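You operate a simulated robot arm through the tools that you are given. There is no shell and no other tool. Be economical: measure what you need, move in short steps, check, and stop when the job is done.

You run a simulated two-armed robot. Do the job below in one go: nothing can be reset, and whatever is moved stays where it is left.

## Task
Put the blue pad from the top of the flour table on the top of the side cabinet. Then put one of the steel shakers from the top of the flour table on the small baking tray. Then shut the starch bin lid. Then open the chiller door, put the sesame tub from the top shelf of the chiller on the middle shelf of the right steel shelving, then shut the door. Then stack the cup that says "taste" from the shelf under the parts table on top of the cup that says "LAB". Then stack the 4.6 m rolled belt from the top of the tools table on top of the 2.4 m rolled belt. The order counts. Set down upright: steel shaker, sesame tub.

It is judged by the outcome, as a careful person would: the job done as asked, and still so three seconds after it is handed in. It fails if anything else is knocked over, pushed out of place, dropped, spilled or broken. A push-on lid holds only when it is set on centred and level and pressed home; a screw cap is set on level and turned clockwise until tight.

## Robot
Two 7-joint arms with two-finger parallel grippers on one trunk, on a base that drives. Base frame: it is fixed to the floor where the robot stands at the start and does not move with it; the origin is under the middle of the robot, x ahead of it, y to its left, z up; the surface under the hand at the start is at about z = 0.86. Readings come in m, degrees, newtons and seconds.
The left shoulder is at the start at [0.08, 0.131, 0.947], the right one opposite. With the tool pointing down near the work surface each hand reaches from about 0.4 to 0.86 m from the robot's upright axis, wherever it stands, measured 20 degrees to its own side. Places, roughly: blue pad (7x11x3 cm) [0.5, 0.1, 0.9]; chiller door [0.3, 1.4, 1]; cup [-1, 0.25, 0.5]; middle shelf of the right steel shelving [-0.4, 2.2, 1]; rolled belt [-3, 0.25, 0.75]; sesame tub [0.5, 1.75, 1.5]; small baking tray (22x17x2 cm) [0.1, -0.7, 0.8]; starch bin lid [0.5, 0.8, 1.1]; steel shaker [0.75, 0, 1]; top of the side cabinet (22x82 cm) [-1.92, -2.32, 1.1]. Payload 1.57 kg a hand.
The tool frame of a hand sits at the grasp point between the pads (the TCP): z along the fingers, y along the line on which they close. The tips reach 0.03 m beyond it. The gripper opens to 0.11 m. The fingers are 0.024 m wide and 0.012 m thick; the gripper's body (0.048 by 0.112 m) begins 0.078 m behind the TCP.
Orientation is told as [roll, pitch, yaw] about the base's x, y, z axes, in that order, counted from this pose: with the fingers straight down and closing along the base's y, the tool's x points along the base's -x, its y along +y and its z along -z.

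## Interface
- The arms move only by the tool send_rows. It takes "left_rows", "right_rows" or both (then of equal length, played together; a hand with none holds still); each is a list of rows, each an object of numbers (a shift or turn left out is 0, a gripper value left out holds the last): "dx", "dy", "dz": the shift along the tool's x, y, z in m; "rx", "ry", "rz": the turn, a rotation vector about the tool's x, y, z in degrees; "claw": the opening, from 0 (shut) to 1 (fully open). In form: [{"dx": .., "dy": .., "dz": .., "rx": .., "ry": .., "rz": .., "claw": ..}, ...]. A call has 1 to 10 rows; each row shifts and turns the commanded pose from where the row before left it, along the tool's axes as they then stand. A row lasts 0.2 s, in which the tool goes at most 0.05 m and 8.6 degrees; a call with a longer step from one row to the next is refused whole, and so is a gripper value outside its range. A pose out of reach is approached as far as the arm can. The call stops where the force on the tool passes 40 N (or 10 N more than at its start, if that is more) or the arm is blocked; 0.2 s more then pass. Each finger travels about 0.108 m/s and halts on what it meets, pressing with about 28 N; the grip force reading is that of the motor and also rises with nothing between the fingers. The clock runs only during rows and for 0.2 s after the last one: add rows that do not move to give the fingers time. It gives the time, the measured TCP pose, the force on the tool (base axes), the opening and the grip force at its end, in the units of the frame above (readings bear some noise), with the torque about the TCP (base axes, N m) and any sound that the robot's microphone picked up.
- Cameras (640 x 400 px; columns grow to the right, rows downward): "scene" is now at [-0.0953, 0.0567, 1.4038]; the picture's right is [0.76, -0.65, -0.00], its down [-0.45, -0.53, -0.71] and it looks along [0.46, 0.55, -0.70] (base axes); focal length 214 px, centre (320, 200). "left" rides on the left gripper at [0.07, -0.016, -0.141] in its tool frame; the picture's right is [0.23, 0.97, 0.00], its down [-0.86, 0.20, -0.48] and it looks along [-0.47, 0.11, 0.88] (tool axes); focal length 222 px, centre (320, 200). "right" rides on the right gripper at [0.07, 0.016, -0.141] in its tool frame; the picture's right is [-0.23, 0.97, 0.00], its down [-0.86, -0.20, -0.48] and it looks along [-0.47, -0.11, 0.88] (tool axes); focal length 222 px, centre (320, 200). There is no depth. A picture from a camera that has moved, and an enlarged one, comes with that camera's place and axes in the base frame and with its lens. The place of the scene camera against the robot may be out by one fixed shift of up to 0.012 m in any direction.
- camera(camera): a new picture of that camera. The clock stands still meanwhile.
- base_move(legs): drives the robot by 1 to 6 legs, each [ahead, left, turn to the left] in m, m and degrees, along the robot's own axes; the way and the turn of a leg run together, so that a leg with both is an arc; at most 1.5 m and 180 degrees a leg. The arms and the cameras ride along, it lands a little off, and it stops where it bumps. It gives what a move gives.
- turn_head(pan, tilt): turns the head with the scene camera to pan (to the left, within 109 degrees either way) and tilt (down, from -29 to 69), counted from straight ahead of the robot. It gives what a move gives.
- zoom(camera, box): a new picture of the part [left, top, right, bottom] of that camera's present view, enlarged. The clock stands still meanwhile.
- job_done(): hands the job in; it is judged then, once.

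Go step by step. Nothing tells you exact positions but the pictures and the camera data: compare them with the known pose of the tool, close in by small moves and look again before you grip or let go. The budget is 196 turns and 184 pictures, counting those below and the enlarged ones. Unless the task says otherwise, let go and move clear before handing in, and close with one line.

The tools are called as a command line: name --argument value ..., lists and objects as JSON in quotes. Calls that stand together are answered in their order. send_rows: Moves the arms, as the interface text tells. Its arguments: {"type":"object","properties":{"left_rows":{"type":"array","items":{"type":"object","properties":{"dx":{"type":"number"},"dy":{"type":"number"},"dz":{"type":"number"},"rx":{"type":"number"},"ry":{"type":"number"},"rz":{"type":"number"},"claw":{"type":"number"}}}},"right_rows":{"type":"array","items":{"type":"object","properties":{"dx":{"type":"number"},"dy":{"type":"number"},"dz":{"type":"number"},"rx":{"type":"number"},"ry":{"type":"number"},"rz":{"type":"number"},"claw":{"type":"number"}}}}},"required":[]} The other tools are called the same way: base_move (legs) drives the base; turn_head (pan, tilt) turns the head that bears the scene camera; camera (camera) takes a picture; zoom (camera, box) takes an enlarged picture of a part of a camera's view; job_done () hands the job in.

At the start:

```text
time: 0.0
left_tool_pos: [0.2934, 0.3182, 1.4198]
left_orientation: [0.0, 0.0, 0.0]
left_contact_force: [0.0, -0.8, -0.6]
left_wrist_torque: [-0.02, -0.01, -0.03]
left_width: 0.1099
left_gripper_force: 0.0
right_tool_pos: [0.5101, 0.043, 1.0]
right_orientation: [0.0, -0.1, 0.0]
right_contact_force: [0.3, 0.4, 0.3]
right_wrist_torque: [0.02, -0.02, -0.02]
right_width: 0.1102
right_gripper_force: 0.1
robot x, y, heading: [-0.0045, 0.0015, -0.1]
head pan, tilt: [49.8, 44.4]
```

scene: 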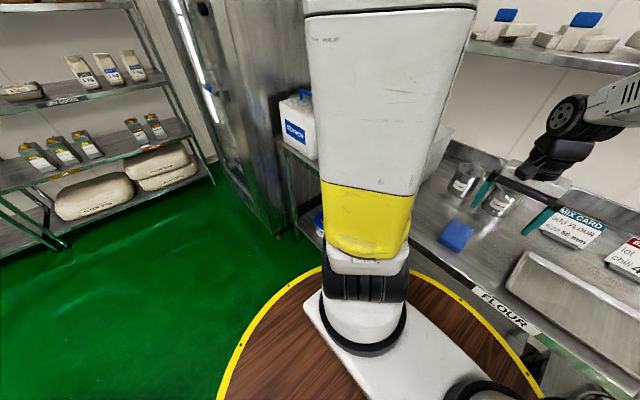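
right: 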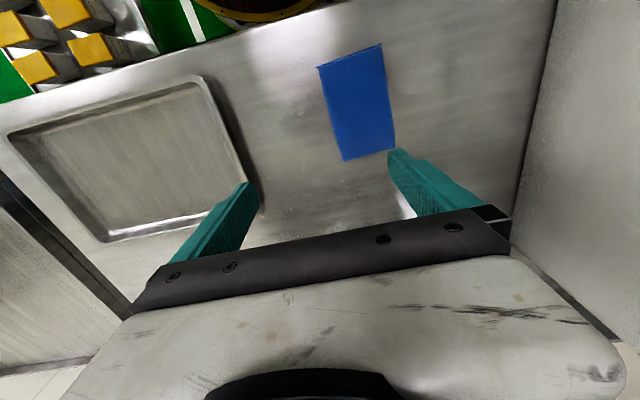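
left: 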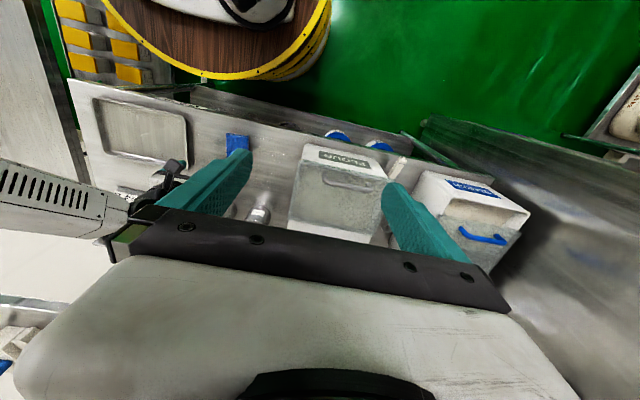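

The blue pad lies at about [0.48, 0.095] with its long side along x. I move the right hand over it and look.

send_rows --right_rows '[{"dx": 0.0155, "dy": 0.026, "dz": 0.02, "rz": -2, "claw": 1}, {"dx": 0.0155, "dy": 0.026, "dz": 0.02, "rz": -2}, {"dz": 0.01}]'

camera --camera "right"

turn_head --pan -20 --tilt 40

camera --camera "scene"

```text
time: 0.8
left_tool_pos: [0.2948, 0.3181, 1.419]
left_orientation: [0.0, 0.1, 0.1]
left_contact_force: [0.7, 0.1, 0.0]
left_wrist_torque: [-0.01, -0.03, 0.01]
left_width: 0.1102
left_gripper_force: 0.1
right_tool_pos: [0.4755, 0.0946, 0.9497]
right_orientation: [0.1, 0.0, 4.0]
right_contact_force: [-0.1, 0.7, 0.4]
right_wrist_torque: [-0.02, 0.0, -0.04]
right_width: 0.1097
right_gripper_force: 0.0
robot x, y, heading: [0.0013, -0.0022, -0.0]
head pan, tilt: [49.8, 44.4]
```

```text
180 pictures are left
camera right: at [0.4058, 0.1069, 1.0912], right [0.16, 0.99, 0.0], down [0.87, -0.14, 0.48], along [0.47, -0.08, -0.88], focal length 222 px, centre (320, 200)
```

right: 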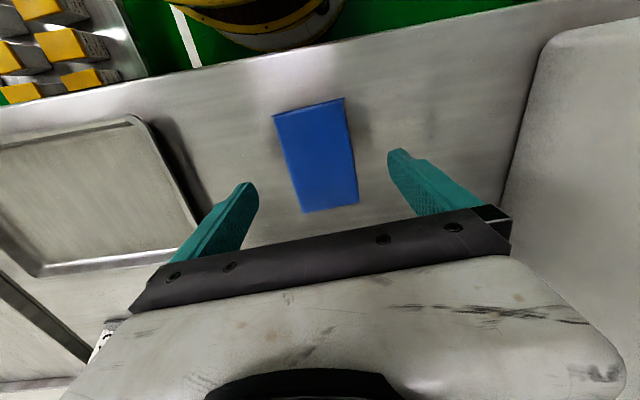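

```text
time: 2.2
left_tool_pos: [0.2944, 0.3176, 1.4208]
left_orientation: [0.0, 0.0, 0.0]
left_contact_force: [-0.3, -0.1, -0.2]
left_wrist_torque: [0.02, -0.02, 0.03]
left_width: 0.11
left_gripper_force: 0.0
right_tool_pos: [0.4772, 0.0938, 0.9495]
right_orientation: [0.0, 0.0, 4.0]
right_contact_force: [0.3, 0.2, -1.1]
right_wrist_torque: [0.01, -0.01, -0.02]
right_width: 0.1101
right_gripper_force: 0.1
robot x, y, heading: [-0.0024, 0.0004, 0.1]
head pan, tilt: [-20.0, 40.0]
```

```text
179 pictures are left
camera scene: at [-0.0682, -0.0347, 1.4102], right [-0.34, -0.94, 0.0], down [-0.6, 0.22, -0.77], along [0.72, -0.26, -0.64], focal length 214 px, centre (320, 200)
```

scene: 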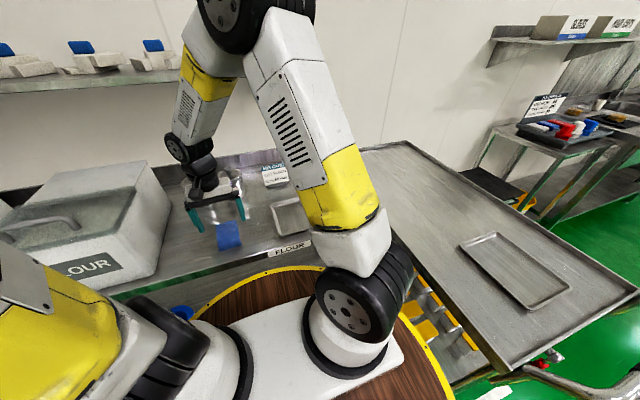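

The pad is centred under the hand. I go down and grip it.

send_rows --right_rows '[{"dz": 0.02}, {"dz": 0.02}, {"dz": 0.013}, {"claw": 0}, {"claw": 0}, {"claw": 0}, {"claw": 0}]'

camera --camera "right"

```text
time: 3.8
left_tool_pos: [0.2929, 0.3175, 1.4183]
left_orientation: [0.0, 0.0, -0.1]
left_contact_force: [0.8, -0.1, 0.2]
left_wrist_torque: [-0.01, 0.0, -0.03]
left_width: 0.1099
left_gripper_force: 0.0
right_tool_pos: [0.4772, 0.095, 0.8963]
right_orientation: [0.0, 0.0, 4.0]
right_contact_force: [0.0, -0.8, 0.9]
right_wrist_torque: [0.0, -0.02, 0.01]
right_width: 0.067
right_gripper_force: 27.6
robot x, y, heading: [0.0013, -0.002, -0.2]
head pan, tilt: [-20.0, 40.0]
```

```text
178 pictures are left
camera right: at [0.4057, 0.1061, 1.0377], right [0.16, 0.99, 0.0], down [0.87, -0.14, 0.48], along [0.47, -0.08, -0.88], focal length 222 px, centre (320, 200)
```

right: 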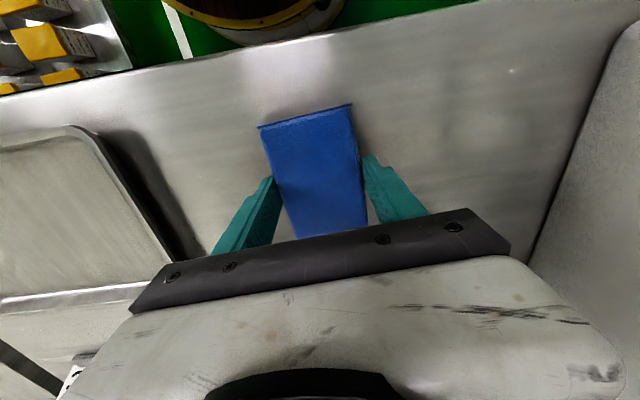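

Pad gripped. I lift it and look round the room for the way to the side cabinet.

send_rows --right_rows '[{"dz": -0.04}, {"dz": -0.05}, {"dz": -0.05}, {"dz": -0.05}, {"dz": -0.05}, {"dz": -0.05, "dx": 0.01}, {"dz": -0.05, "dx": 0.02}, {"dx": 0.03, "dy": -0.03}]'

turn_head --pan -109 --tilt 30

camera --camera "scene"

turn_head --pan 109 --tilt 30

camera --camera "scene"

```text
refused: row 6 steps farther than a row can; nothing moved
```

```text
time: 5.4
left_tool_pos: [0.2951, 0.3177, 1.4204]
left_orientation: [-0.1, 0.0, 0.0]
left_contact_force: [0.5, -0.1, 0.6]
left_wrist_torque: [-0.02, -0.01, 0.0]
left_width: 0.1101
left_gripper_force: 0.2
right_tool_pos: [0.4775, 0.0946, 0.8964]
right_orientation: [0.0, 0.0, 3.9]
right_contact_force: [-0.3, 0.3, -0.4]
right_wrist_torque: [-0.01, 0.0, 0.01]
right_width: 0.067
right_gripper_force: 27.6
robot x, y, heading: [-0.0013, 0.0002, -0.0]
head pan, tilt: [-108.9, 30.0]
```

```text
177 pictures are left
camera scene: at [-0.1773, -0.0913, 1.4255], right [-0.95, 0.32, 0.0], down [0.16, 0.47, -0.87], along [-0.28, -0.82, -0.5], focal length 214 px, centre (320, 200)
```

scene: 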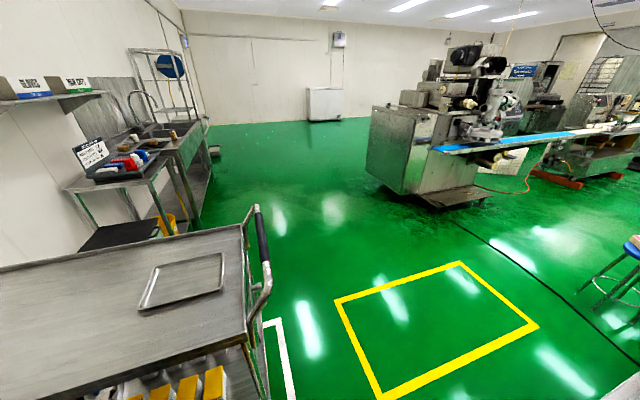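

```text
time: 8.6
left_tool_pos: [0.2939, 0.3179, 1.4201]
left_orientation: [-0.1, 0.1, 0.0]
left_contact_force: [0.3, 0.1, 0.2]
left_wrist_torque: [0.01, -0.02, 0.03]
left_width: 0.1101
left_gripper_force: 0.2
right_tool_pos: [0.4759, 0.0949, 0.8971]
right_orientation: [0.0, 0.1, 4.0]
right_contact_force: [0.0, -0.1, 0.4]
right_wrist_torque: [-0.01, 0.01, 0.01]
right_width: 0.0668
right_gripper_force: 28.1
robot x, y, heading: [0.0018, -0.0009, -0.1]
head pan, tilt: [108.9, 30.0]
```

```text
176 pictures are left
camera scene: at [-0.1773, 0.0799, 1.4255], right [0.95, 0.32, 0.0], down [0.16, -0.47, -0.87], along [-0.28, 0.82, -0.5], focal length 214 px, centre (320, 200)
```

scene: 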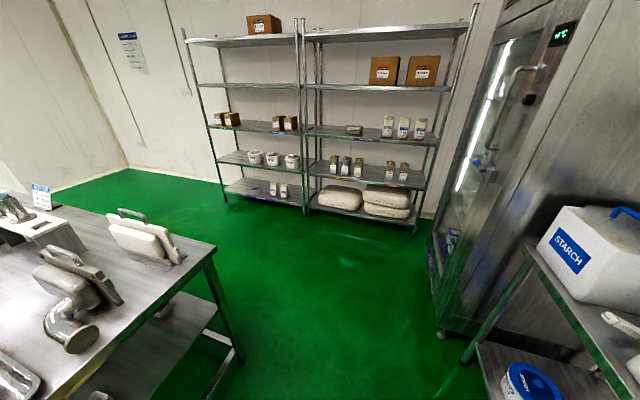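

The side cabinet seems to be the steel box on the left of the machine. I lift the pad and zoom in there.

send_rows --right_rows '[{"dz": -0.04}, {"dz": -0.05}, {"dz": -0.05}, {"dz": -0.05}, {"dz": -0.05}, {"dz": -0.04, "dx": 0.01}, {"dz": -0.04, "dx": 0.02}, {"dx": 0.03, "dy": -0.03}]'

turn_head --pan -109 --tilt 10

zoom --camera "scene" --box '[320, 120, 640, 320]'

```text
time: 10.4
left_tool_pos: [0.2941, 0.3172, 1.4198]
left_orientation: [0.1, 0.0, 0.0]
left_contact_force: [-0.3, 0.7, 0.0]
left_wrist_torque: [-0.05, 0.02, 0.02]
left_width: 0.1099
left_gripper_force: 0.2
right_tool_pos: [0.4205, 0.0598, 1.2154]
right_orientation: [0.0, 0.0, 3.9]
right_contact_force: [0.4, 1.8, -0.1]
right_wrist_torque: [-0.04, 0.01, -0.07]
right_width: 0.0669
right_gripper_force: 28.0
robot x, y, heading: [0.0003, 0.0002, 0.1]
head pan, tilt: [108.9, 30.0]
```

```text
time: 13.5
left_tool_pos: [0.2939, 0.3189, 1.4198]
left_orientation: [0.0, 0.0, -0.1]
left_contact_force: [-0.1, 0.4, -0.8]
left_wrist_torque: [-0.01, -0.01, -0.05]
left_width: 0.1098
left_gripper_force: 0.0
right_tool_pos: [0.4222, 0.0598, 1.2155]
right_orientation: [0.1, 0.1, 3.9]
right_contact_force: [0.3, 0.1, -0.1]
right_wrist_torque: [-0.01, -0.02, 0.01]
right_width: 0.067
right_gripper_force: 27.8
robot x, y, heading: [-0.0006, -0.0001, -0.0]
head pan, tilt: [-108.9, 10.0]
```

```text
2.00 times, centred on (480, 220) of scene
camera zoom: at [-0.1781, -0.0937, 1.4579], right [-0.95, 0.32, 0.0], down [0.06, 0.16, -0.98], along [-0.32, -0.93, -0.17], focal length 429 px, centre (0, 160)
```

zoom: 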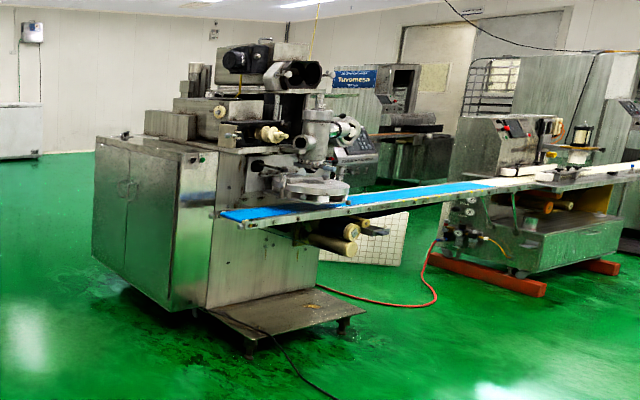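

The side cabinet runs along y (about -1.9 to -2.7) at x≈-1.92. Before driving I check the gap behind between the cart and the parts table.

turn_head --pan -109 --tilt 60

camera --camera "scene"

turn_head --pan 109 --tilt 60

camera --camera "scene"

```text
time: 14.7
left_tool_pos: [0.2933, 0.3187, 1.42]
left_orientation: [0.0, 0.1, 0.0]
left_contact_force: [0.1, -0.7, -0.4]
left_wrist_torque: [-0.02, 0.0, 0.0]
left_width: 0.11
left_gripper_force: 0.0
right_tool_pos: [0.421, 0.0605, 1.2164]
right_orientation: [0.0, 0.0, 4.0]
right_contact_force: [-0.2, -0.2, -0.9]
right_wrist_torque: [-0.01, -0.02, -0.03]
right_width: 0.0669
right_gripper_force: 27.8
robot x, y, heading: [0.0008, -0.0011, -0.2]
head pan, tilt: [-108.9, 60.0]
```

```text
174 pictures are left
camera scene: at [-0.1697, -0.0689, 1.3835], right [-0.95, 0.32, 0.0], down [0.28, 0.82, -0.5], along [-0.16, -0.47, -0.87], focal length 214 px, centre (320, 200)
```

scene: 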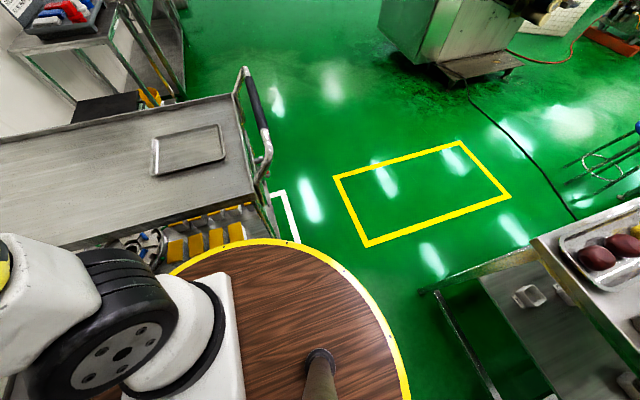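

```text
time: 17.8
left_tool_pos: [0.293, 0.3178, 1.4185]
left_orientation: [0.0, 0.0, 0.0]
left_contact_force: [-0.3, -0.1, -0.3]
left_wrist_torque: [0.03, -0.02, 0.0]
left_width: 0.1101
left_gripper_force: 0.1
right_tool_pos: [0.4209, 0.06, 1.2157]
right_orientation: [0.1, 0.0, 4.0]
right_contact_force: [-0.4, 0.7, 0.5]
right_wrist_torque: [-0.01, -0.02, 0.04]
right_width: 0.0669
right_gripper_force: 27.8
robot x, y, heading: [0.0012, -0.0039, -0.2]
head pan, tilt: [108.9, 60.0]
```

```text
173 pictures are left
camera scene: at [-0.1696, 0.0573, 1.3834], right [0.95, 0.32, 0.0], down [0.28, -0.82, -0.5], along [-0.16, 0.47, -0.87], focal length 214 px, centre (320, 200)
```

scene: 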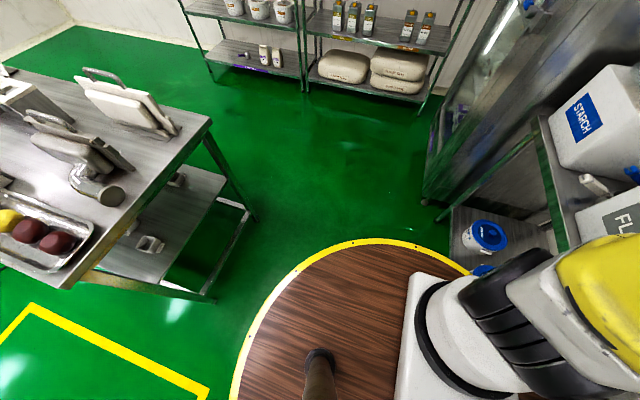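

The base is about 0.31 m in radius; the gap between cart handle and parts table is about 0.72 m. I slip through diagonally in short legs.

base_move --legs '[[-0.25, 0, 0], [-0.15, -0.2, 0]]'

turn_head --pan -109 --tilt 60

camera --camera "scene"

```text
time: 21.1
left_tool_pos: [-0.1081, 0.1192, 1.419]
left_orientation: [-0.1, 0.0, 0.2]
left_contact_force: [-0.2, -0.4, 0.0]
left_wrist_torque: [-0.02, 0.02, 0.0]
left_width: 0.1098
left_gripper_force: 0.0
right_tool_pos: [0.0189, -0.1404, 1.2162]
right_orientation: [-0.1, 0.0, 4.1]
right_contact_force: [-0.5, 0.0, -0.7]
right_wrist_torque: [-0.07, 0.01, 0.0]
right_width: 0.067
right_gripper_force: 28.5
robot x, y, heading: [-0.403, -0.1997, 0.2]
head pan, tilt: [108.9, 60.0]
```

```text
time: 24.2
left_tool_pos: [-0.1084, 0.1199, 1.4189]
left_orientation: [0.0, 0.0, 0.2]
left_contact_force: [0.1, -1.2, -0.4]
left_wrist_torque: [0.04, -0.02, 0.02]
left_width: 0.1101
left_gripper_force: 0.1
right_tool_pos: [0.0192, -0.1405, 1.2163]
right_orientation: [-0.1, 0.1, 4.2]
right_contact_force: [0.3, -0.3, -0.9]
right_wrist_torque: [-0.01, 0.02, 0.02]
right_width: 0.0668
right_gripper_force: 27.9
robot x, y, heading: [-0.4028, -0.1998, 0.3]
head pan, tilt: [-108.9, 60.0]
```

```text
172 pictures are left
camera scene: at [-0.572, -0.2694, 1.3834], right [-0.95, 0.32, 0.0], down [0.28, 0.82, -0.5], along [-0.16, -0.47, -0.87], focal length 214 px, centre (320, 200)
```

scene: 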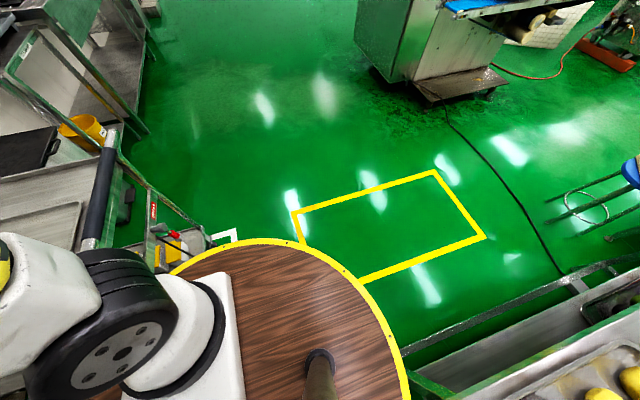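

No bump, but the margins are a few cm. I carry on between the two corners, a bit closer to the cart.

base_move --legs '[[-0.03, -0.1, 0], [-0.1, -0.13, 0], [-0.15, -0.3, 0]]'

```text
time: 28.2
left_tool_pos: [-0.3895, -0.4168, 1.4196]
left_orientation: [0.0, 0.0, 0.3]
left_contact_force: [0.6, 0.5, 0.8]
left_wrist_torque: [0.0, -0.01, 0.0]
left_width: 0.1102
left_gripper_force: 0.1
right_tool_pos: [-0.2603, -0.6759, 1.2156]
right_orientation: [-0.1, -0.1, 4.3]
right_contact_force: [-0.1, 0.3, -0.6]
right_wrist_torque: [-0.02, 0.0, 0.0]
right_width: 0.067
right_gripper_force: 28.1
robot x, y, heading: [-0.6826, -0.7364, 0.2]
head pan, tilt: [-108.9, 60.0]
```

Through. Now into the open floor, turn to face -x and look at the cabinet.

base_move --legs '[[-0.25, -0.8, 0], [0, 0, -180], [0, 0.85, 0]]'

turn_head --pan 0 --tilt 35

camera --camera "scene"

```text
time: 44.0
left_tool_pos: [-1.2621, -2.6667, 1.4201]
left_orientation: [0.0, 0.0, 178.4]
left_contact_force: [0.1, 1.1, 0.5]
left_wrist_torque: [0.0, -0.02, 0.02]
left_width: 0.11
left_gripper_force: 0.0
right_tool_pos: [-1.3817, -2.4044, 1.2155]
right_orientation: [0.0, 0.0, -177.5]
right_contact_force: [0.8, -0.6, -0.3]
right_wrist_torque: [-0.01, 0.02, 0.01]
right_width: 0.0668
right_gripper_force: 28.1
robot x, y, heading: [-0.9622, -2.3593, 178.2]
head pan, tilt: [-108.9, 60.0]
```

```text
time: 45.9
left_tool_pos: [-1.2624, -2.6672, 1.4202]
left_orientation: [0.0, 0.0, 178.4]
left_contact_force: [0.4, -0.3, 0.9]
left_wrist_torque: [-0.01, -0.02, -0.06]
left_width: 0.1102
left_gripper_force: 0.1
right_tool_pos: [-1.382, -2.404, 1.2153]
right_orientation: [0.0, 0.0, -177.6]
right_contact_force: [-0.7, 0.1, -0.9]
right_wrist_torque: [0.02, -0.04, 0.05]
right_width: 0.067
right_gripper_force: 28.6
robot x, y, heading: [-0.9555, -2.3559, 178.5]
head pan, tilt: [0.0, 35.0]
```

```text
171 pictures are left
camera scene: at [-0.9163, -2.3639, 1.4177], right [0.03, 1.0, 0.0], down [0.57, -0.02, -0.82], along [-0.82, 0.02, -0.57], focal length 214 px, centre (320, 200)
```

scene: 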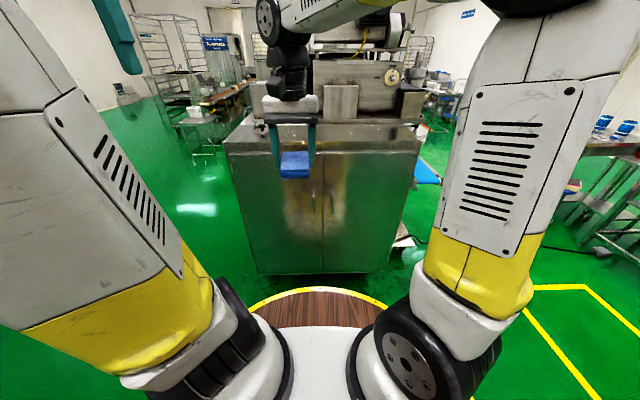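

I stand about 0.9 m from the cabinet. Zoom on its top.

zoom --camera "scene" --box '[216, 70, 440, 210]'

camera --camera "right"

```text
2.86 times, centred on (328, 140) of scene
camera zoom: at [-0.9163, -2.3639, 1.4177], right [0.03, 1.0, 0.0], down [0.57, -0.02, -0.82], along [-0.82, 0.02, -0.57], focal length 613 px, centre (297, 371)
```

zoom: 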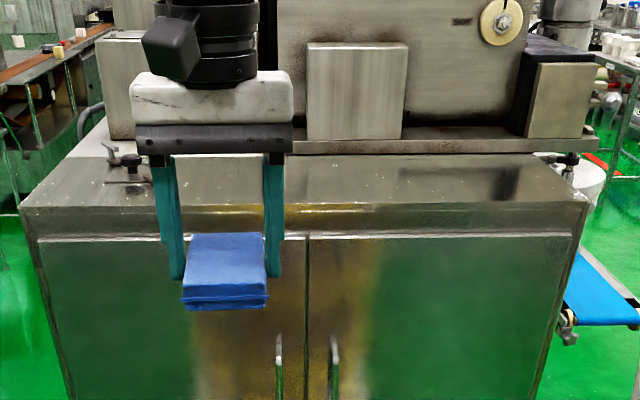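

```text
169 pictures are left
camera right: at [-1.3122, -2.4173, 1.357], right [-0.19, -0.98, 0.0], down [-0.86, 0.16, 0.48], along [-0.47, 0.09, -0.88], focal length 222 px, centre (320, 200)
```

right: 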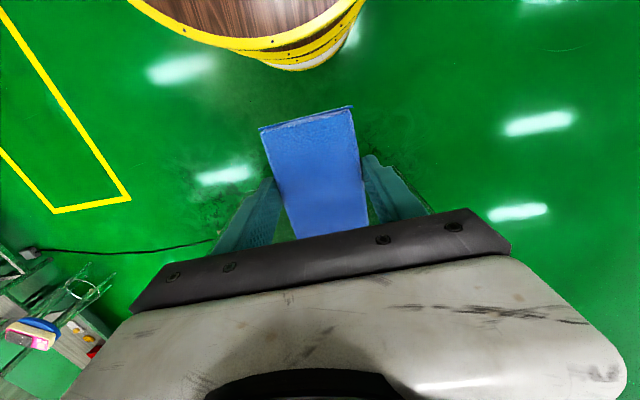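

The top is bare between the knob and the right end, z≈1.1, x from -1.79 to -2.03. I drive closer.

base_move --legs '[[0.36, 0, 1.5]]'

turn_head --pan 0 --tilt 45

camera --camera "right"

camera --camera "scene"

```text
time: 48.3
left_tool_pos: [-1.6246, -2.6652, 1.4197]
left_orientation: [0.0, 0.0, 179.5]
left_contact_force: [0.0, -0.7, -0.9]
left_wrist_torque: [0.04, 0.01, -0.02]
left_width: 0.1101
left_gripper_force: 0.1
right_tool_pos: [-1.7479, -2.4059, 1.2161]
right_orientation: [0.1, -0.1, -176.4]
right_contact_force: [0.1, 0.0, -0.5]
right_wrist_torque: [-0.02, 0.02, -0.01]
right_width: 0.067
right_gripper_force: 28.0
robot x, y, heading: [-1.3235, -2.3493, 179.5]
head pan, tilt: [0.0, 35.0]
```

```text
time: 49.0
left_tool_pos: [-1.6238, -2.6653, 1.4203]
left_orientation: [0.0, 0.0, 179.5]
left_contact_force: [0.1, -0.5, -0.5]
left_wrist_torque: [0.01, 0.01, 0.04]
left_width: 0.11
left_gripper_force: 0.1
right_tool_pos: [-1.7479, -2.406, 1.2154]
right_orientation: [0.1, 0.0, -176.6]
right_contact_force: [0.2, 0.5, -0.8]
right_wrist_torque: [0.01, 0.01, 0.01]
right_width: 0.0667
right_gripper_force: 28.5
robot x, y, heading: [-1.33, -2.3527, 179.6]
head pan, tilt: [0.0, 45.0]
```

```text
168 pictures are left
camera right: at [-1.6776, -2.4171, 1.3569], right [-0.17, -0.99, 0.0], down [-0.87, 0.15, 0.48], along [-0.47, 0.08, -0.88], focal length 222 px, centre (320, 200)
```

right: 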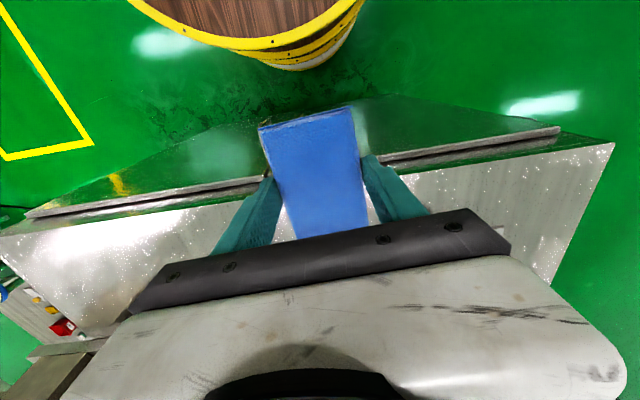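

```text
167 pictures are left
camera scene: at [-1.2763, -2.3562, 1.4029], right [0.01, 1.0, 0.0], down [0.71, -0.01, -0.71], along [-0.71, 0.01, -0.71], focal length 214 px, centre (320, 200)
```

scene: 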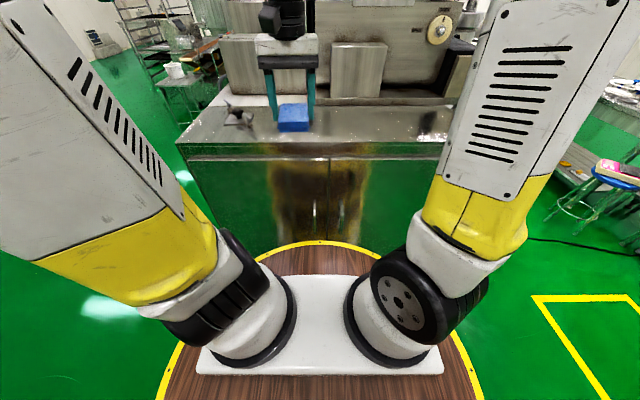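

I extend the hand 16 cm over the top and lower it gently.

send_rows --right_rows '[{"dx": -0.03, "dy": -0.02}, {"dx": -0.04, "dy": -0.02}, {"dx": -0.04, "dy": -0.01}, {"dx": -0.04}, {"dx": -0.01, "dz": 0.02}, {"dz": 0.02}, {"dz": 0.02}]'

camera --camera "right"

camera --camera "scene"

```text
time: 50.6
left_tool_pos: [-1.6237, -2.6654, 1.4199]
left_orientation: [0.0, 0.0, 179.5]
left_contact_force: [0.3, -0.5, 1.1]
left_wrist_torque: [-0.01, -0.01, -0.01]
left_width: 0.1101
left_gripper_force: 0.0
right_tool_pos: [-1.9122, -2.3645, 1.1542]
right_orientation: [0.0, 0.0, -176.5]
right_contact_force: [0.2, -0.6, 0.2]
right_wrist_torque: [-0.01, 0.02, 0.0]
right_width: 0.0665
right_gripper_force: 27.6
robot x, y, heading: [-1.3275, -2.3451, 179.3]
head pan, tilt: [0.0, 45.0]
```

```text
166 pictures are left
camera right: at [-1.8413, -2.376, 1.2966], right [-0.17, -0.99, 0.0], down [-0.87, 0.15, 0.48], along [-0.47, 0.08, -0.88], focal length 222 px, centre (320, 200)
```

right: 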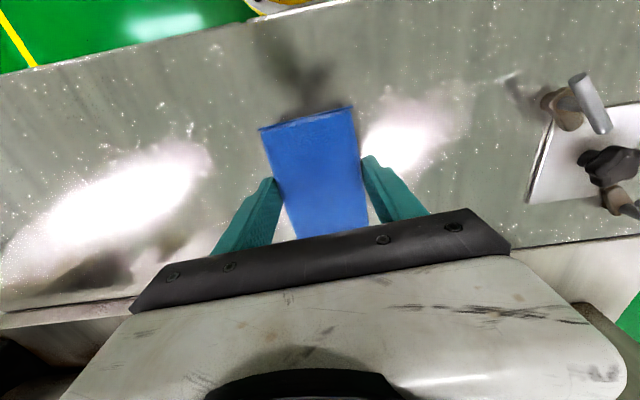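

```text
165 pictures are left
camera scene: at [-1.2763, -2.3562, 1.4029], right [0.01, 1.0, 0.0], down [0.71, -0.01, -0.71], along [-0.71, 0.01, -0.71], focal length 214 px, centre (320, 200)
```

scene: 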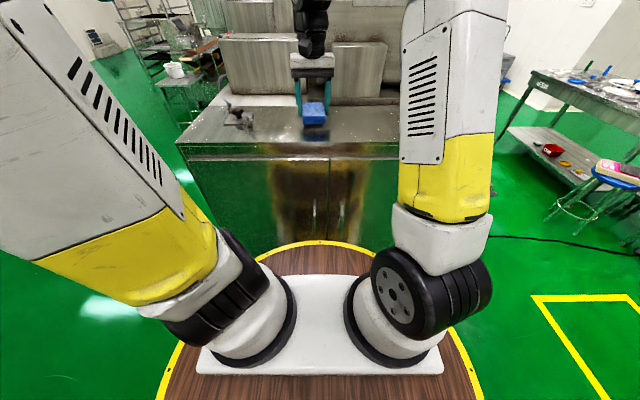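

Placement is clear of the knob. Lower slowly to touch.

send_rows --right_rows '[{"dz": 0.008}, {"dz": 0.005}, {"dz": 0.004}, {"dz": 0.003}]'

```text
time: 51.6
left_tool_pos: [-1.6223, -2.6659, 1.4188]
left_orientation: [0.0, 0.0, 179.5]
left_contact_force: [0.0, -0.1, 0.2]
left_wrist_torque: [0.0, -0.04, -0.02]
left_width: 0.1099
left_gripper_force: 0.1
right_tool_pos: [-1.9098, -2.366, 1.1362]
right_orientation: [-0.1, 0.1, -176.5]
right_contact_force: [1.4, 0.7, 4.1]
right_wrist_torque: [0.03, 0.05, -0.02]
right_width: 0.0668
right_gripper_force: 28.0
robot x, y, heading: [-1.3275, -2.3517, 179.3]
head pan, tilt: [0.0, 45.0]
```

Touching (4 N). I open and lift away.

send_rows --right_rows '[{"claw": 0.3}, {"claw": 0.6}, {"claw": 1}, {"claw": 1}, {"dz": -0.02}, {"dz": -0.04}, {"dz": -0.04}, {"dz": -0.03, "dx": 0.03}, {"dx": 0.045}, {"dx": 0.045}]'

camera --camera "scene"

```text
time: 53.8
left_tool_pos: [-1.6238, -2.666, 1.4204]
left_orientation: [0.0, 0.0, 179.5]
left_contact_force: [-0.8, -0.4, -0.6]
left_wrist_torque: [0.02, -0.04, 0.0]
left_width: 0.11
left_gripper_force: 0.1
right_tool_pos: [-1.7923, -2.359, 1.2672]
right_orientation: [0.0, 0.0, -176.6]
right_contact_force: [0.1, 0.0, -0.7]
right_wrist_torque: [0.0, -0.04, 0.03]
right_width: 0.1098
right_gripper_force: 0.0
robot x, y, heading: [-1.3265, -2.3508, 179.3]
head pan, tilt: [0.0, 45.0]
```

```text
164 pictures are left
camera scene: at [-1.2767, -2.3562, 1.4029], right [0.01, 1.0, 0.0], down [0.71, -0.01, -0.71], along [-0.71, 0.01, -0.71], focal length 214 px, centre (320, 200)
```

scene: 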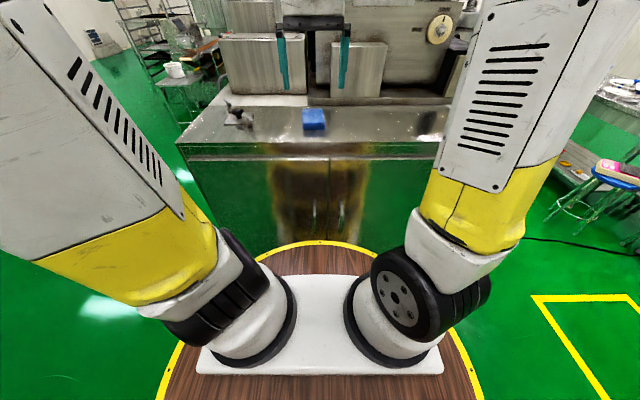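

Pad is on the cabinet. I drive back to the flour table the same way.

base_move --legs '[[-0.45, 0, 0], [0, 0, -179.3], [0.19, 1.5, 0]]'

```text
refused: leg 3 is longer than a leg can be; nothing moved
```

base_move --legs '[[-0.45, 0, 0], [0, 0, -179.3], [0.19, 1.45, 0]]'

turn_head --pan 60 --tilt 60

camera --camera "scene"

```text
time: 70.6
left_tool_pos: [-0.3904, -0.5978, 1.4202]
left_orientation: [0.1, 0.0, -0.1]
left_contact_force: [0.3, 0.7, -0.7]
left_wrist_torque: [0.01, -0.01, 0.0]
left_width: 0.1101
left_gripper_force: 0.1
right_tool_pos: [-0.2194, -0.9023, 1.2671]
right_orientation: [0.0, 0.0, 3.9]
right_contact_force: [0.3, 0.0, -0.2]
right_wrist_torque: [0.03, -0.01, 0.0]
right_width: 0.1102
right_gripper_force: 0.1
robot x, y, heading: [-0.6846, -0.9141, -0.1]
head pan, tilt: [0.0, 45.0]
```

```text
time: 71.9
left_tool_pos: [-0.3915, -0.5972, 1.4192]
left_orientation: [0.0, 0.0, -0.1]
left_contact_force: [0.4, -0.3, 0.1]
left_wrist_torque: [0.0, 0.04, -0.01]
left_width: 0.11
left_gripper_force: 0.0
right_tool_pos: [-0.2192, -0.9028, 1.266]
right_orientation: [-0.1, 0.0, 3.9]
right_contact_force: [0.3, -0.1, 0.0]
right_wrist_torque: [0.02, 0.01, 0.02]
right_width: 0.1099
right_gripper_force: 0.1
robot x, y, heading: [-0.6854, -0.9149, -0.2]
head pan, tilt: [60.0, 60.0]
```

```text
163 pictures are left
camera scene: at [-0.7996, -0.8632, 1.3834], right [0.86, -0.5, 0.0], down [-0.43, -0.75, -0.5], along [0.25, 0.43, -0.87], focal length 214 px, centre (320, 200)
```

scene: 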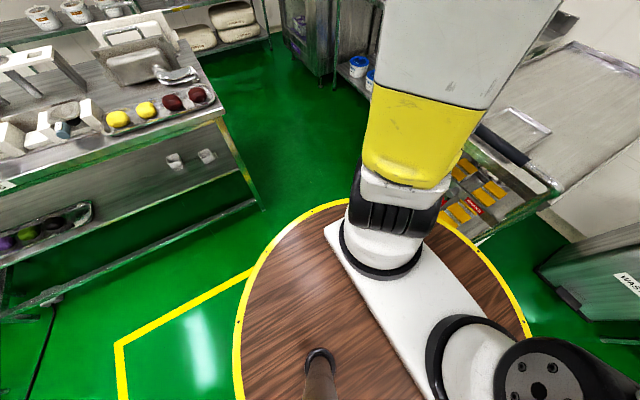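

The cups stand on the shelf under the parts table. Back through the gap to the flour table.

base_move --legs '[[0, 0.18, 0.2], [0.15, 0.3, 0], [0.1, 0.13, 0], [0.03, 0.1, 0], [0.15, 0.2, 0], [0.25, 0, 0]]'

turn_head --pan 10 --tilt 35

camera --camera "scene"

camera --camera "right"

camera --camera "left"

```text
time: 79.9
left_tool_pos: [0.2834, 0.3198, 1.4194]
left_orientation: [0.0, 0.0, 0.6]
left_contact_force: [0.3, -0.2, -0.9]
left_wrist_torque: [0.02, 0.0, 0.02]
left_width: 0.1102
left_gripper_force: 0.1
right_tool_pos: [0.4598, 0.0169, 1.2666]
right_orientation: [-0.1, 0.1, 4.6]
right_contact_force: [-0.8, -0.1, -0.5]
right_wrist_torque: [-0.03, -0.03, -0.01]
right_width: 0.1099
right_gripper_force: 0.0
robot x, y, heading: [-0.0089, -0.0011, 0.9]
head pan, tilt: [60.0, 60.0]
```

```text
time: 81.1
left_tool_pos: [0.2838, 0.3199, 1.4201]
left_orientation: [0.0, 0.0, 0.7]
left_contact_force: [0.0, -0.3, -0.2]
left_wrist_torque: [-0.02, -0.03, 0.01]
left_width: 0.1099
left_gripper_force: 0.1
right_tool_pos: [0.4601, 0.0172, 1.2665]
right_orientation: [0.0, 0.0, 4.6]
right_contact_force: [0.2, 0.6, -0.5]
right_wrist_torque: [0.01, 0.01, -0.03]
right_width: 0.1101
right_gripper_force: 0.1
robot x, y, heading: [-0.0092, -0.002, 0.7]
head pan, tilt: [10.0, 35.0]
```

```text
162 pictures are left
camera scene: at [-0.0683, 0.0077, 1.4177], right [0.18, -0.98, 0.0], down [-0.56, -0.11, -0.82], along [0.8, 0.15, -0.57], focal length 214 px, centre (320, 200)
```

scene: 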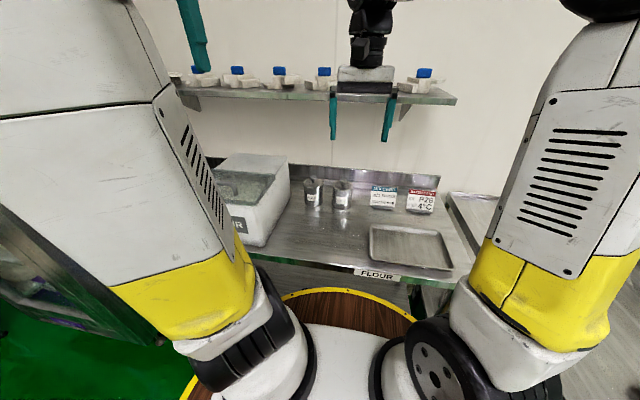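

```text
161 pictures are left
camera right: at [0.3878, 0.0276, 1.4078], right [0.15, 0.99, 0.0], down [0.87, -0.13, 0.48], along [0.47, -0.07, -0.88], focal length 222 px, centre (320, 200)
```

right: 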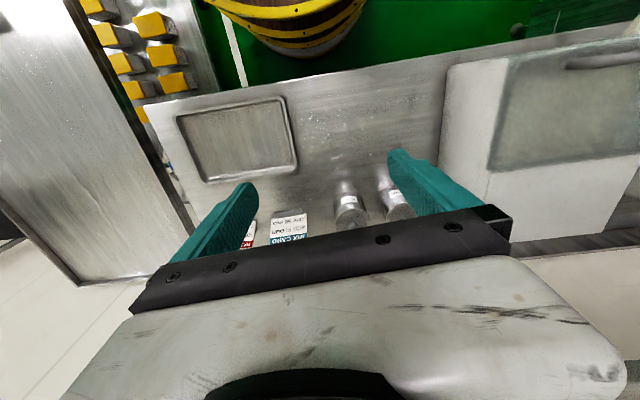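

```text
160 pictures are left
camera left: at [0.2138, 0.3034, 1.561], right [-0.24, 0.97, 0.0], down [0.85, 0.21, 0.48], along [0.46, 0.11, -0.88], focal length 222 px, centre (320, 200)
```

left: 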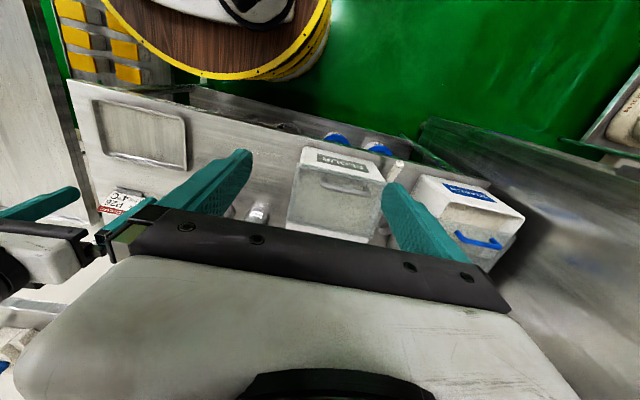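

Two steel shakers stand at the back of the flour table beside the flour bin, under a wall shelf. I zoom in for their place and the shelf edge.

zoom --camera "scene" --box '[240, 150, 400, 250]'

zoom --camera "right" --box '[260, 120, 500, 270]'

```text
4.00 times, centred on (320, 200) of scene
camera zoom: at [-0.0683, 0.0077, 1.4177], right [0.18, -0.98, 0.0], down [-0.56, -0.11, -0.82], along [0.8, 0.15, -0.57], focal length 858 px, centre (320, 200)
```

zoom: 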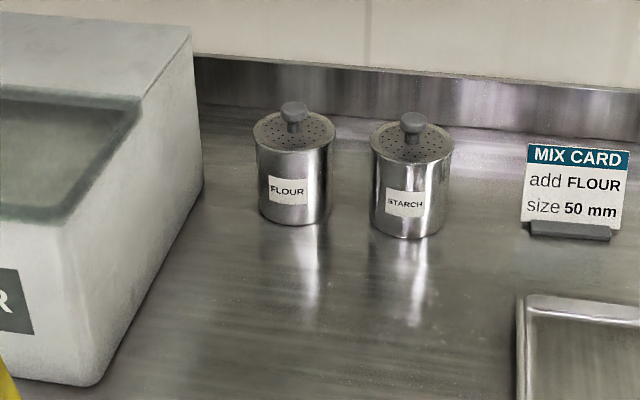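

```text
2.67 times, centred on (380, 195) of right
camera zoom: at [0.3878, 0.0276, 1.4078], right [0.15, 0.99, 0.0], down [0.87, -0.13, 0.48], along [0.47, -0.07, -0.88], focal length 592 px, centre (160, 213)
```

zoom: 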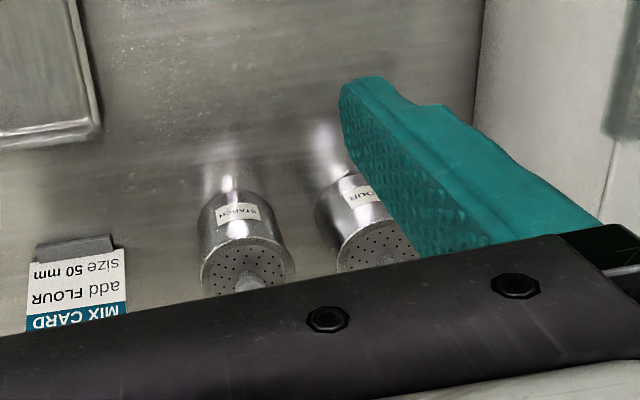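

I need the wall shelf's exact edge, since the wrist must pass under it. I look level at it.

turn_head --pan 0 --tilt 5

camera --camera "scene"

zoom --camera "left" --box '[0, 180, 160, 380]'

```text
time: 82.0
left_tool_pos: [0.2853, 0.3198, 1.42]
left_orientation: [0.1, -0.1, 0.6]
left_contact_force: [-0.1, 0.3, 0.6]
left_wrist_torque: [-0.04, 0.0, 0.02]
left_width: 0.1103
left_gripper_force: 0.1
right_tool_pos: [0.4587, 0.0166, 1.2665]
right_orientation: [0.0, 0.0, 4.7]
right_contact_force: [1.1, -0.4, 0.5]
right_wrist_torque: [0.0, 0.01, -0.02]
right_width: 0.1102
right_gripper_force: 0.1
robot x, y, heading: [-0.0076, 0.0004, 0.4]
head pan, tilt: [0.0, 5.0]
```

```text
157 pictures are left
camera scene: at [-0.063, -0.0075, 1.4658], right [0.01, -1.0, 0.0], down [-0.09, 0.0, -1.0], along [1.0, 0.01, -0.09], focal length 214 px, centre (320, 200)
```

scene: 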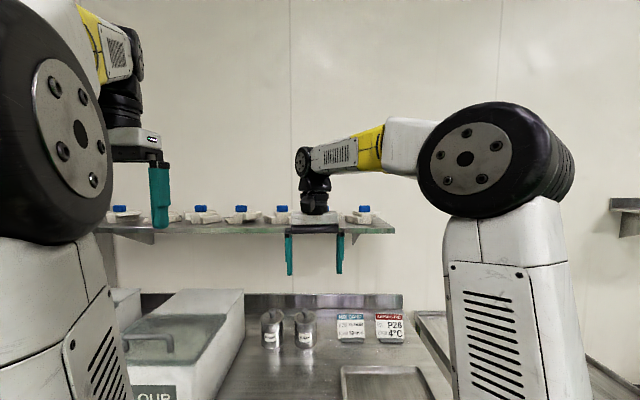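

```text
2.00 times, centred on (80, 280) of left
camera zoom: at [0.2138, 0.3034, 1.561], right [-0.24, 0.97, 0.0], down [0.85, 0.21, 0.48], along [0.46, 0.11, -0.88], focal length 444 px, centre (800, 40)
```

zoom: 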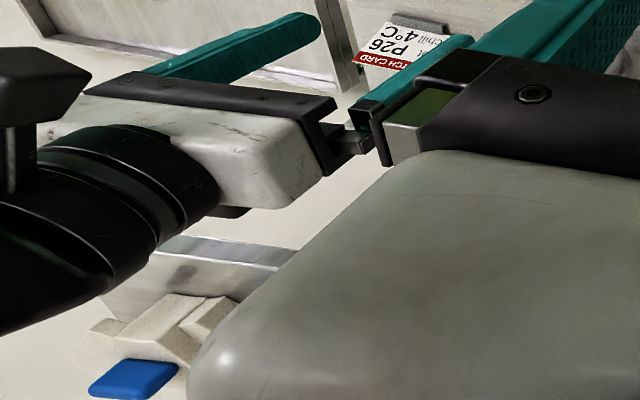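

Shelf edge is near x≈0.84, z≈1.23, so a vertical hand at x≈0.70 passes. I move above the STARCH shaker and look.

send_rows --right_rows '[{"dz": 0.045, "rz": 4.6}, {"dz": 0.045}, {"dz": 0.045}, {"dz": 0.035, "dx": -0.03}, {"dz": 0.025, "dx": -0.04}, {"dx": -0.045, "dy": 0.015}, {"dx": -0.045, "dy": 0.015}, {"dx": -0.03, "dy": 0.015}]'

camera --camera "right"

turn_head --pan 8 --tilt 33

zoom --camera "scene" --box '[220, 110, 440, 250]'

```text
time: 83.8
left_tool_pos: [0.2839, 0.3194, 1.4186]
left_orientation: [0.0, 0.0, 0.4]
left_contact_force: [-0.3, 0.6, -0.6]
left_wrist_torque: [0.01, -0.02, -0.04]
left_width: 0.1102
left_gripper_force: 0.0
right_tool_pos: [0.6487, 0.0635, 1.0706]
right_orientation: [0.0, 0.0, 0.0]
right_contact_force: [-1.3, -0.9, -0.3]
right_wrist_torque: [-0.02, -0.01, 0.06]
right_width: 0.1099
right_gripper_force: 0.0
robot x, y, heading: [-0.007, -0.0002, 0.2]
head pan, tilt: [0.0, 5.0]
```

```text
155 pictures are left
camera right: at [0.5779, 0.0794, 1.2116], right [0.23, 0.97, 0.0], down [0.86, -0.2, 0.48], along [0.47, -0.11, -0.88], focal length 222 px, centre (320, 200)
```

right: 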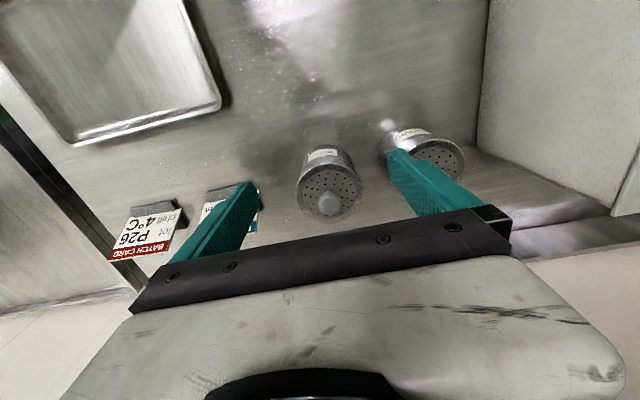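

```text
time: 84.8
left_tool_pos: [0.2839, 0.3206, 1.4203]
left_orientation: [0.1, 0.0, 0.6]
left_contact_force: [1.4, -0.2, -0.1]
left_wrist_torque: [-0.04, -0.02, 0.03]
left_width: 0.1098
left_gripper_force: 0.0
right_tool_pos: [0.6475, 0.0614, 1.0712]
right_orientation: [0.0, 0.0, 0.0]
right_contact_force: [-0.6, -0.9, 0.9]
right_wrist_torque: [0.0, 0.01, 0.0]
right_width: 0.1103
right_gripper_force: 0.0
robot x, y, heading: [-0.0039, -0.0022, 0.7]
head pan, tilt: [8.0, 33.0]
```

```text
2.86 times, centred on (330, 180) of scene
camera zoom: at [-0.0667, 0.0048, 1.4209], right [0.15, -0.99, 0.0], down [-0.54, -0.08, -0.84], along [0.83, 0.12, -0.54], focal length 613 px, centre (291, 257)
```

zoom: 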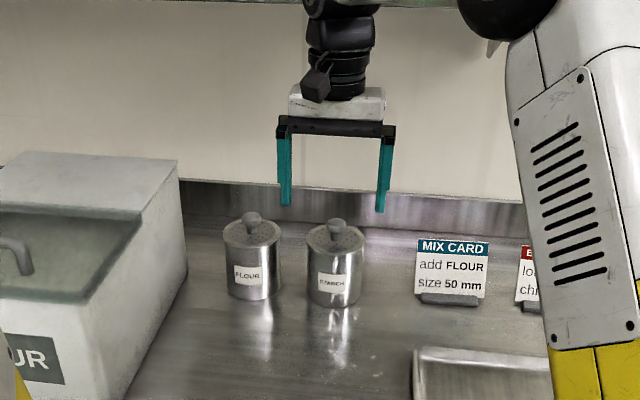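

Shaker axis at about [0.707, 0.063]. I line up and go down partway.

send_rows --right_rows '[{"dx": -0.03, "dy": 0.001}, {"dx": -0.028}, {"dz": 0.03}, {"dz": 0.03}]'

camera --camera "right"

zoom --camera "scene" --box '[220, 110, 440, 250]'

```text
time: 85.8
left_tool_pos: [0.3211, 0.3118, 1.4069]
left_orientation: [0.3, 0.1, 0.0]
left_contact_force: [-3.6, -3.4, 2.5]
left_wrist_torque: [0.36, -0.42, -0.01]
left_width: 0.1101
left_gripper_force: 0.1
right_tool_pos: [0.6702, 0.0448, 0.9819]
right_orientation: [-1.5, 7.7, 1.3]
right_contact_force: [-3.7, -0.9, 5.8]
right_wrist_torque: [0.11, -0.47, -0.03]
right_width: 0.11
right_gripper_force: 0.1
robot x, y, heading: [-0.0125, 0.001, 1.0]
head pan, tilt: [8.0, 33.0]
stopped in row 4 (right hand): the arm was blocked; the commanded pose is now the measured one
```

```text
153 pictures are left
camera right: at [0.6192, 0.0637, 1.1296], right [0.2, 0.98, -0.05], down [0.92, -0.17, 0.36], along [0.35, -0.12, -0.93], focal length 222 px, centre (320, 200)
```

right: 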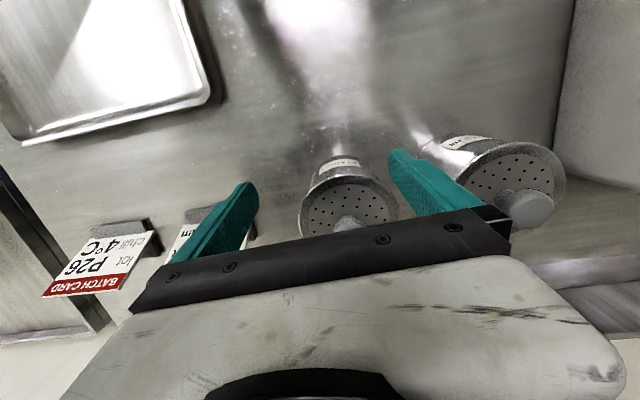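

```text
2.86 times, centred on (330, 180) of scene
camera zoom: at [-0.1401, 0.0057, 1.4239], right [0.15, -0.99, 0.01], down [-0.5, -0.08, -0.86], along [0.85, 0.13, -0.51], focal length 613 px, centre (291, 257)
```

zoom: 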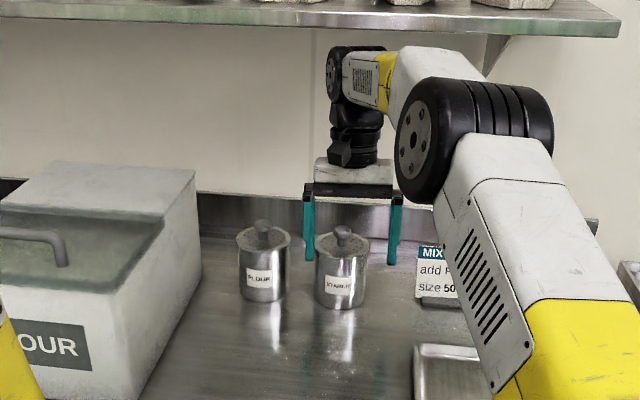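

The arm stopped as "blocked", with a slight tilt. I pause and look at the state from the scene camera before going on.

send_rows --right_rows '[{"dz": -0.01}, {"dz": -0.02}]'

camera --camera "scene"

camera --camera "left"

```text
time: 86.1
left_tool_pos: [0.4381, 0.3238, 1.3654]
left_orientation: [-1.7, 6.1, -0.9]
left_contact_force: [0.4, -1.3, -1.6]
left_wrist_torque: [0.03, -0.03, -0.03]
left_width: 0.1098
left_gripper_force: 0.0
right_tool_pos: [0.785, 0.0511, 0.9133]
right_orientation: [-0.8, 8.0, -0.7]
right_contact_force: [0.3, 0.9, -9.2]
right_wrist_torque: [-0.11, 0.12, -0.03]
right_width: 0.1097
right_gripper_force: 0.1
robot x, y, heading: [-0.0016, 0.0085, 0.2]
head pan, tilt: [8.0, 33.0]
stopped in row 1 (right hand): the arm was blocked; the commanded pose is now the measured one
```

```text
151 pictures are left
camera scene: at [0.0203, 0.0141, 1.4311], right [0.14, -0.99, -0.01], down [-0.59, -0.08, -0.81], along [0.8, 0.12, -0.59], focal length 214 px, centre (320, 200)
```

scene: 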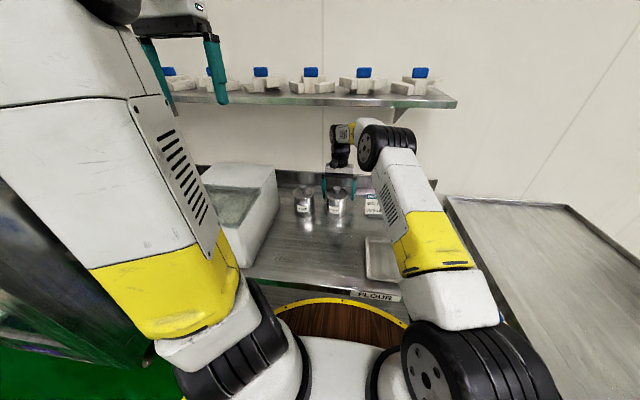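

```text
150 pictures are left
camera left: at [0.3821, 0.3132, 1.5134], right [-0.21, 0.98, 0.0], down [0.9, 0.2, 0.38], along [0.37, 0.08, -0.93], focal length 222 px, centre (320, 200)
```

left: 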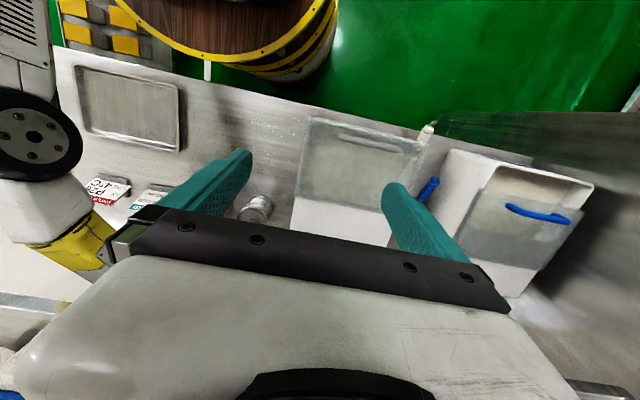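

The whole trunk is rocking. I hold still for a moment and read again.

send_rows --right_rows '[{}, {}, {}, {}]'

camera --camera "scene"

```text
time: 86.5
left_tool_pos: [0.2998, 0.321, 1.3926]
left_orientation: [-1.2, 0.1, -0.7]
left_contact_force: [-1.3, -0.5, 3.2]
left_wrist_torque: [0.05, -0.16, 0.04]
left_width: 0.1098
left_gripper_force: 0.0
right_tool_pos: [0.7117, 0.0587, 0.9938]
right_orientation: [0.7, -0.7, -1.3]
right_contact_force: [7.3, -0.2, 30.7]
right_wrist_torque: [0.04, 0.91, -0.05]
right_width: 0.11
right_gripper_force: 0.0
robot x, y, heading: [-0.0082, 0.0117, -0.6]
head pan, tilt: [8.0, 33.0]
stopped in row 1 (right hand): the arm was blocked; the commanded pose is now the measured one
```

```text
149 pictures are left
camera scene: at [-0.0884, 0.0193, 1.4207], right [0.13, -0.99, 0.0], down [-0.53, -0.07, -0.84], along [0.84, 0.11, -0.54], focal length 214 px, centre (320, 200)
```

scene: 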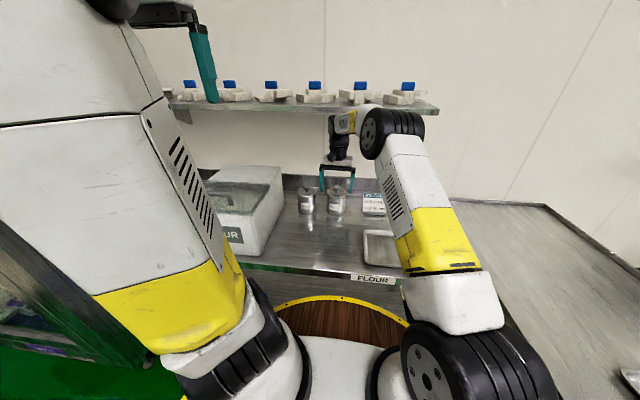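

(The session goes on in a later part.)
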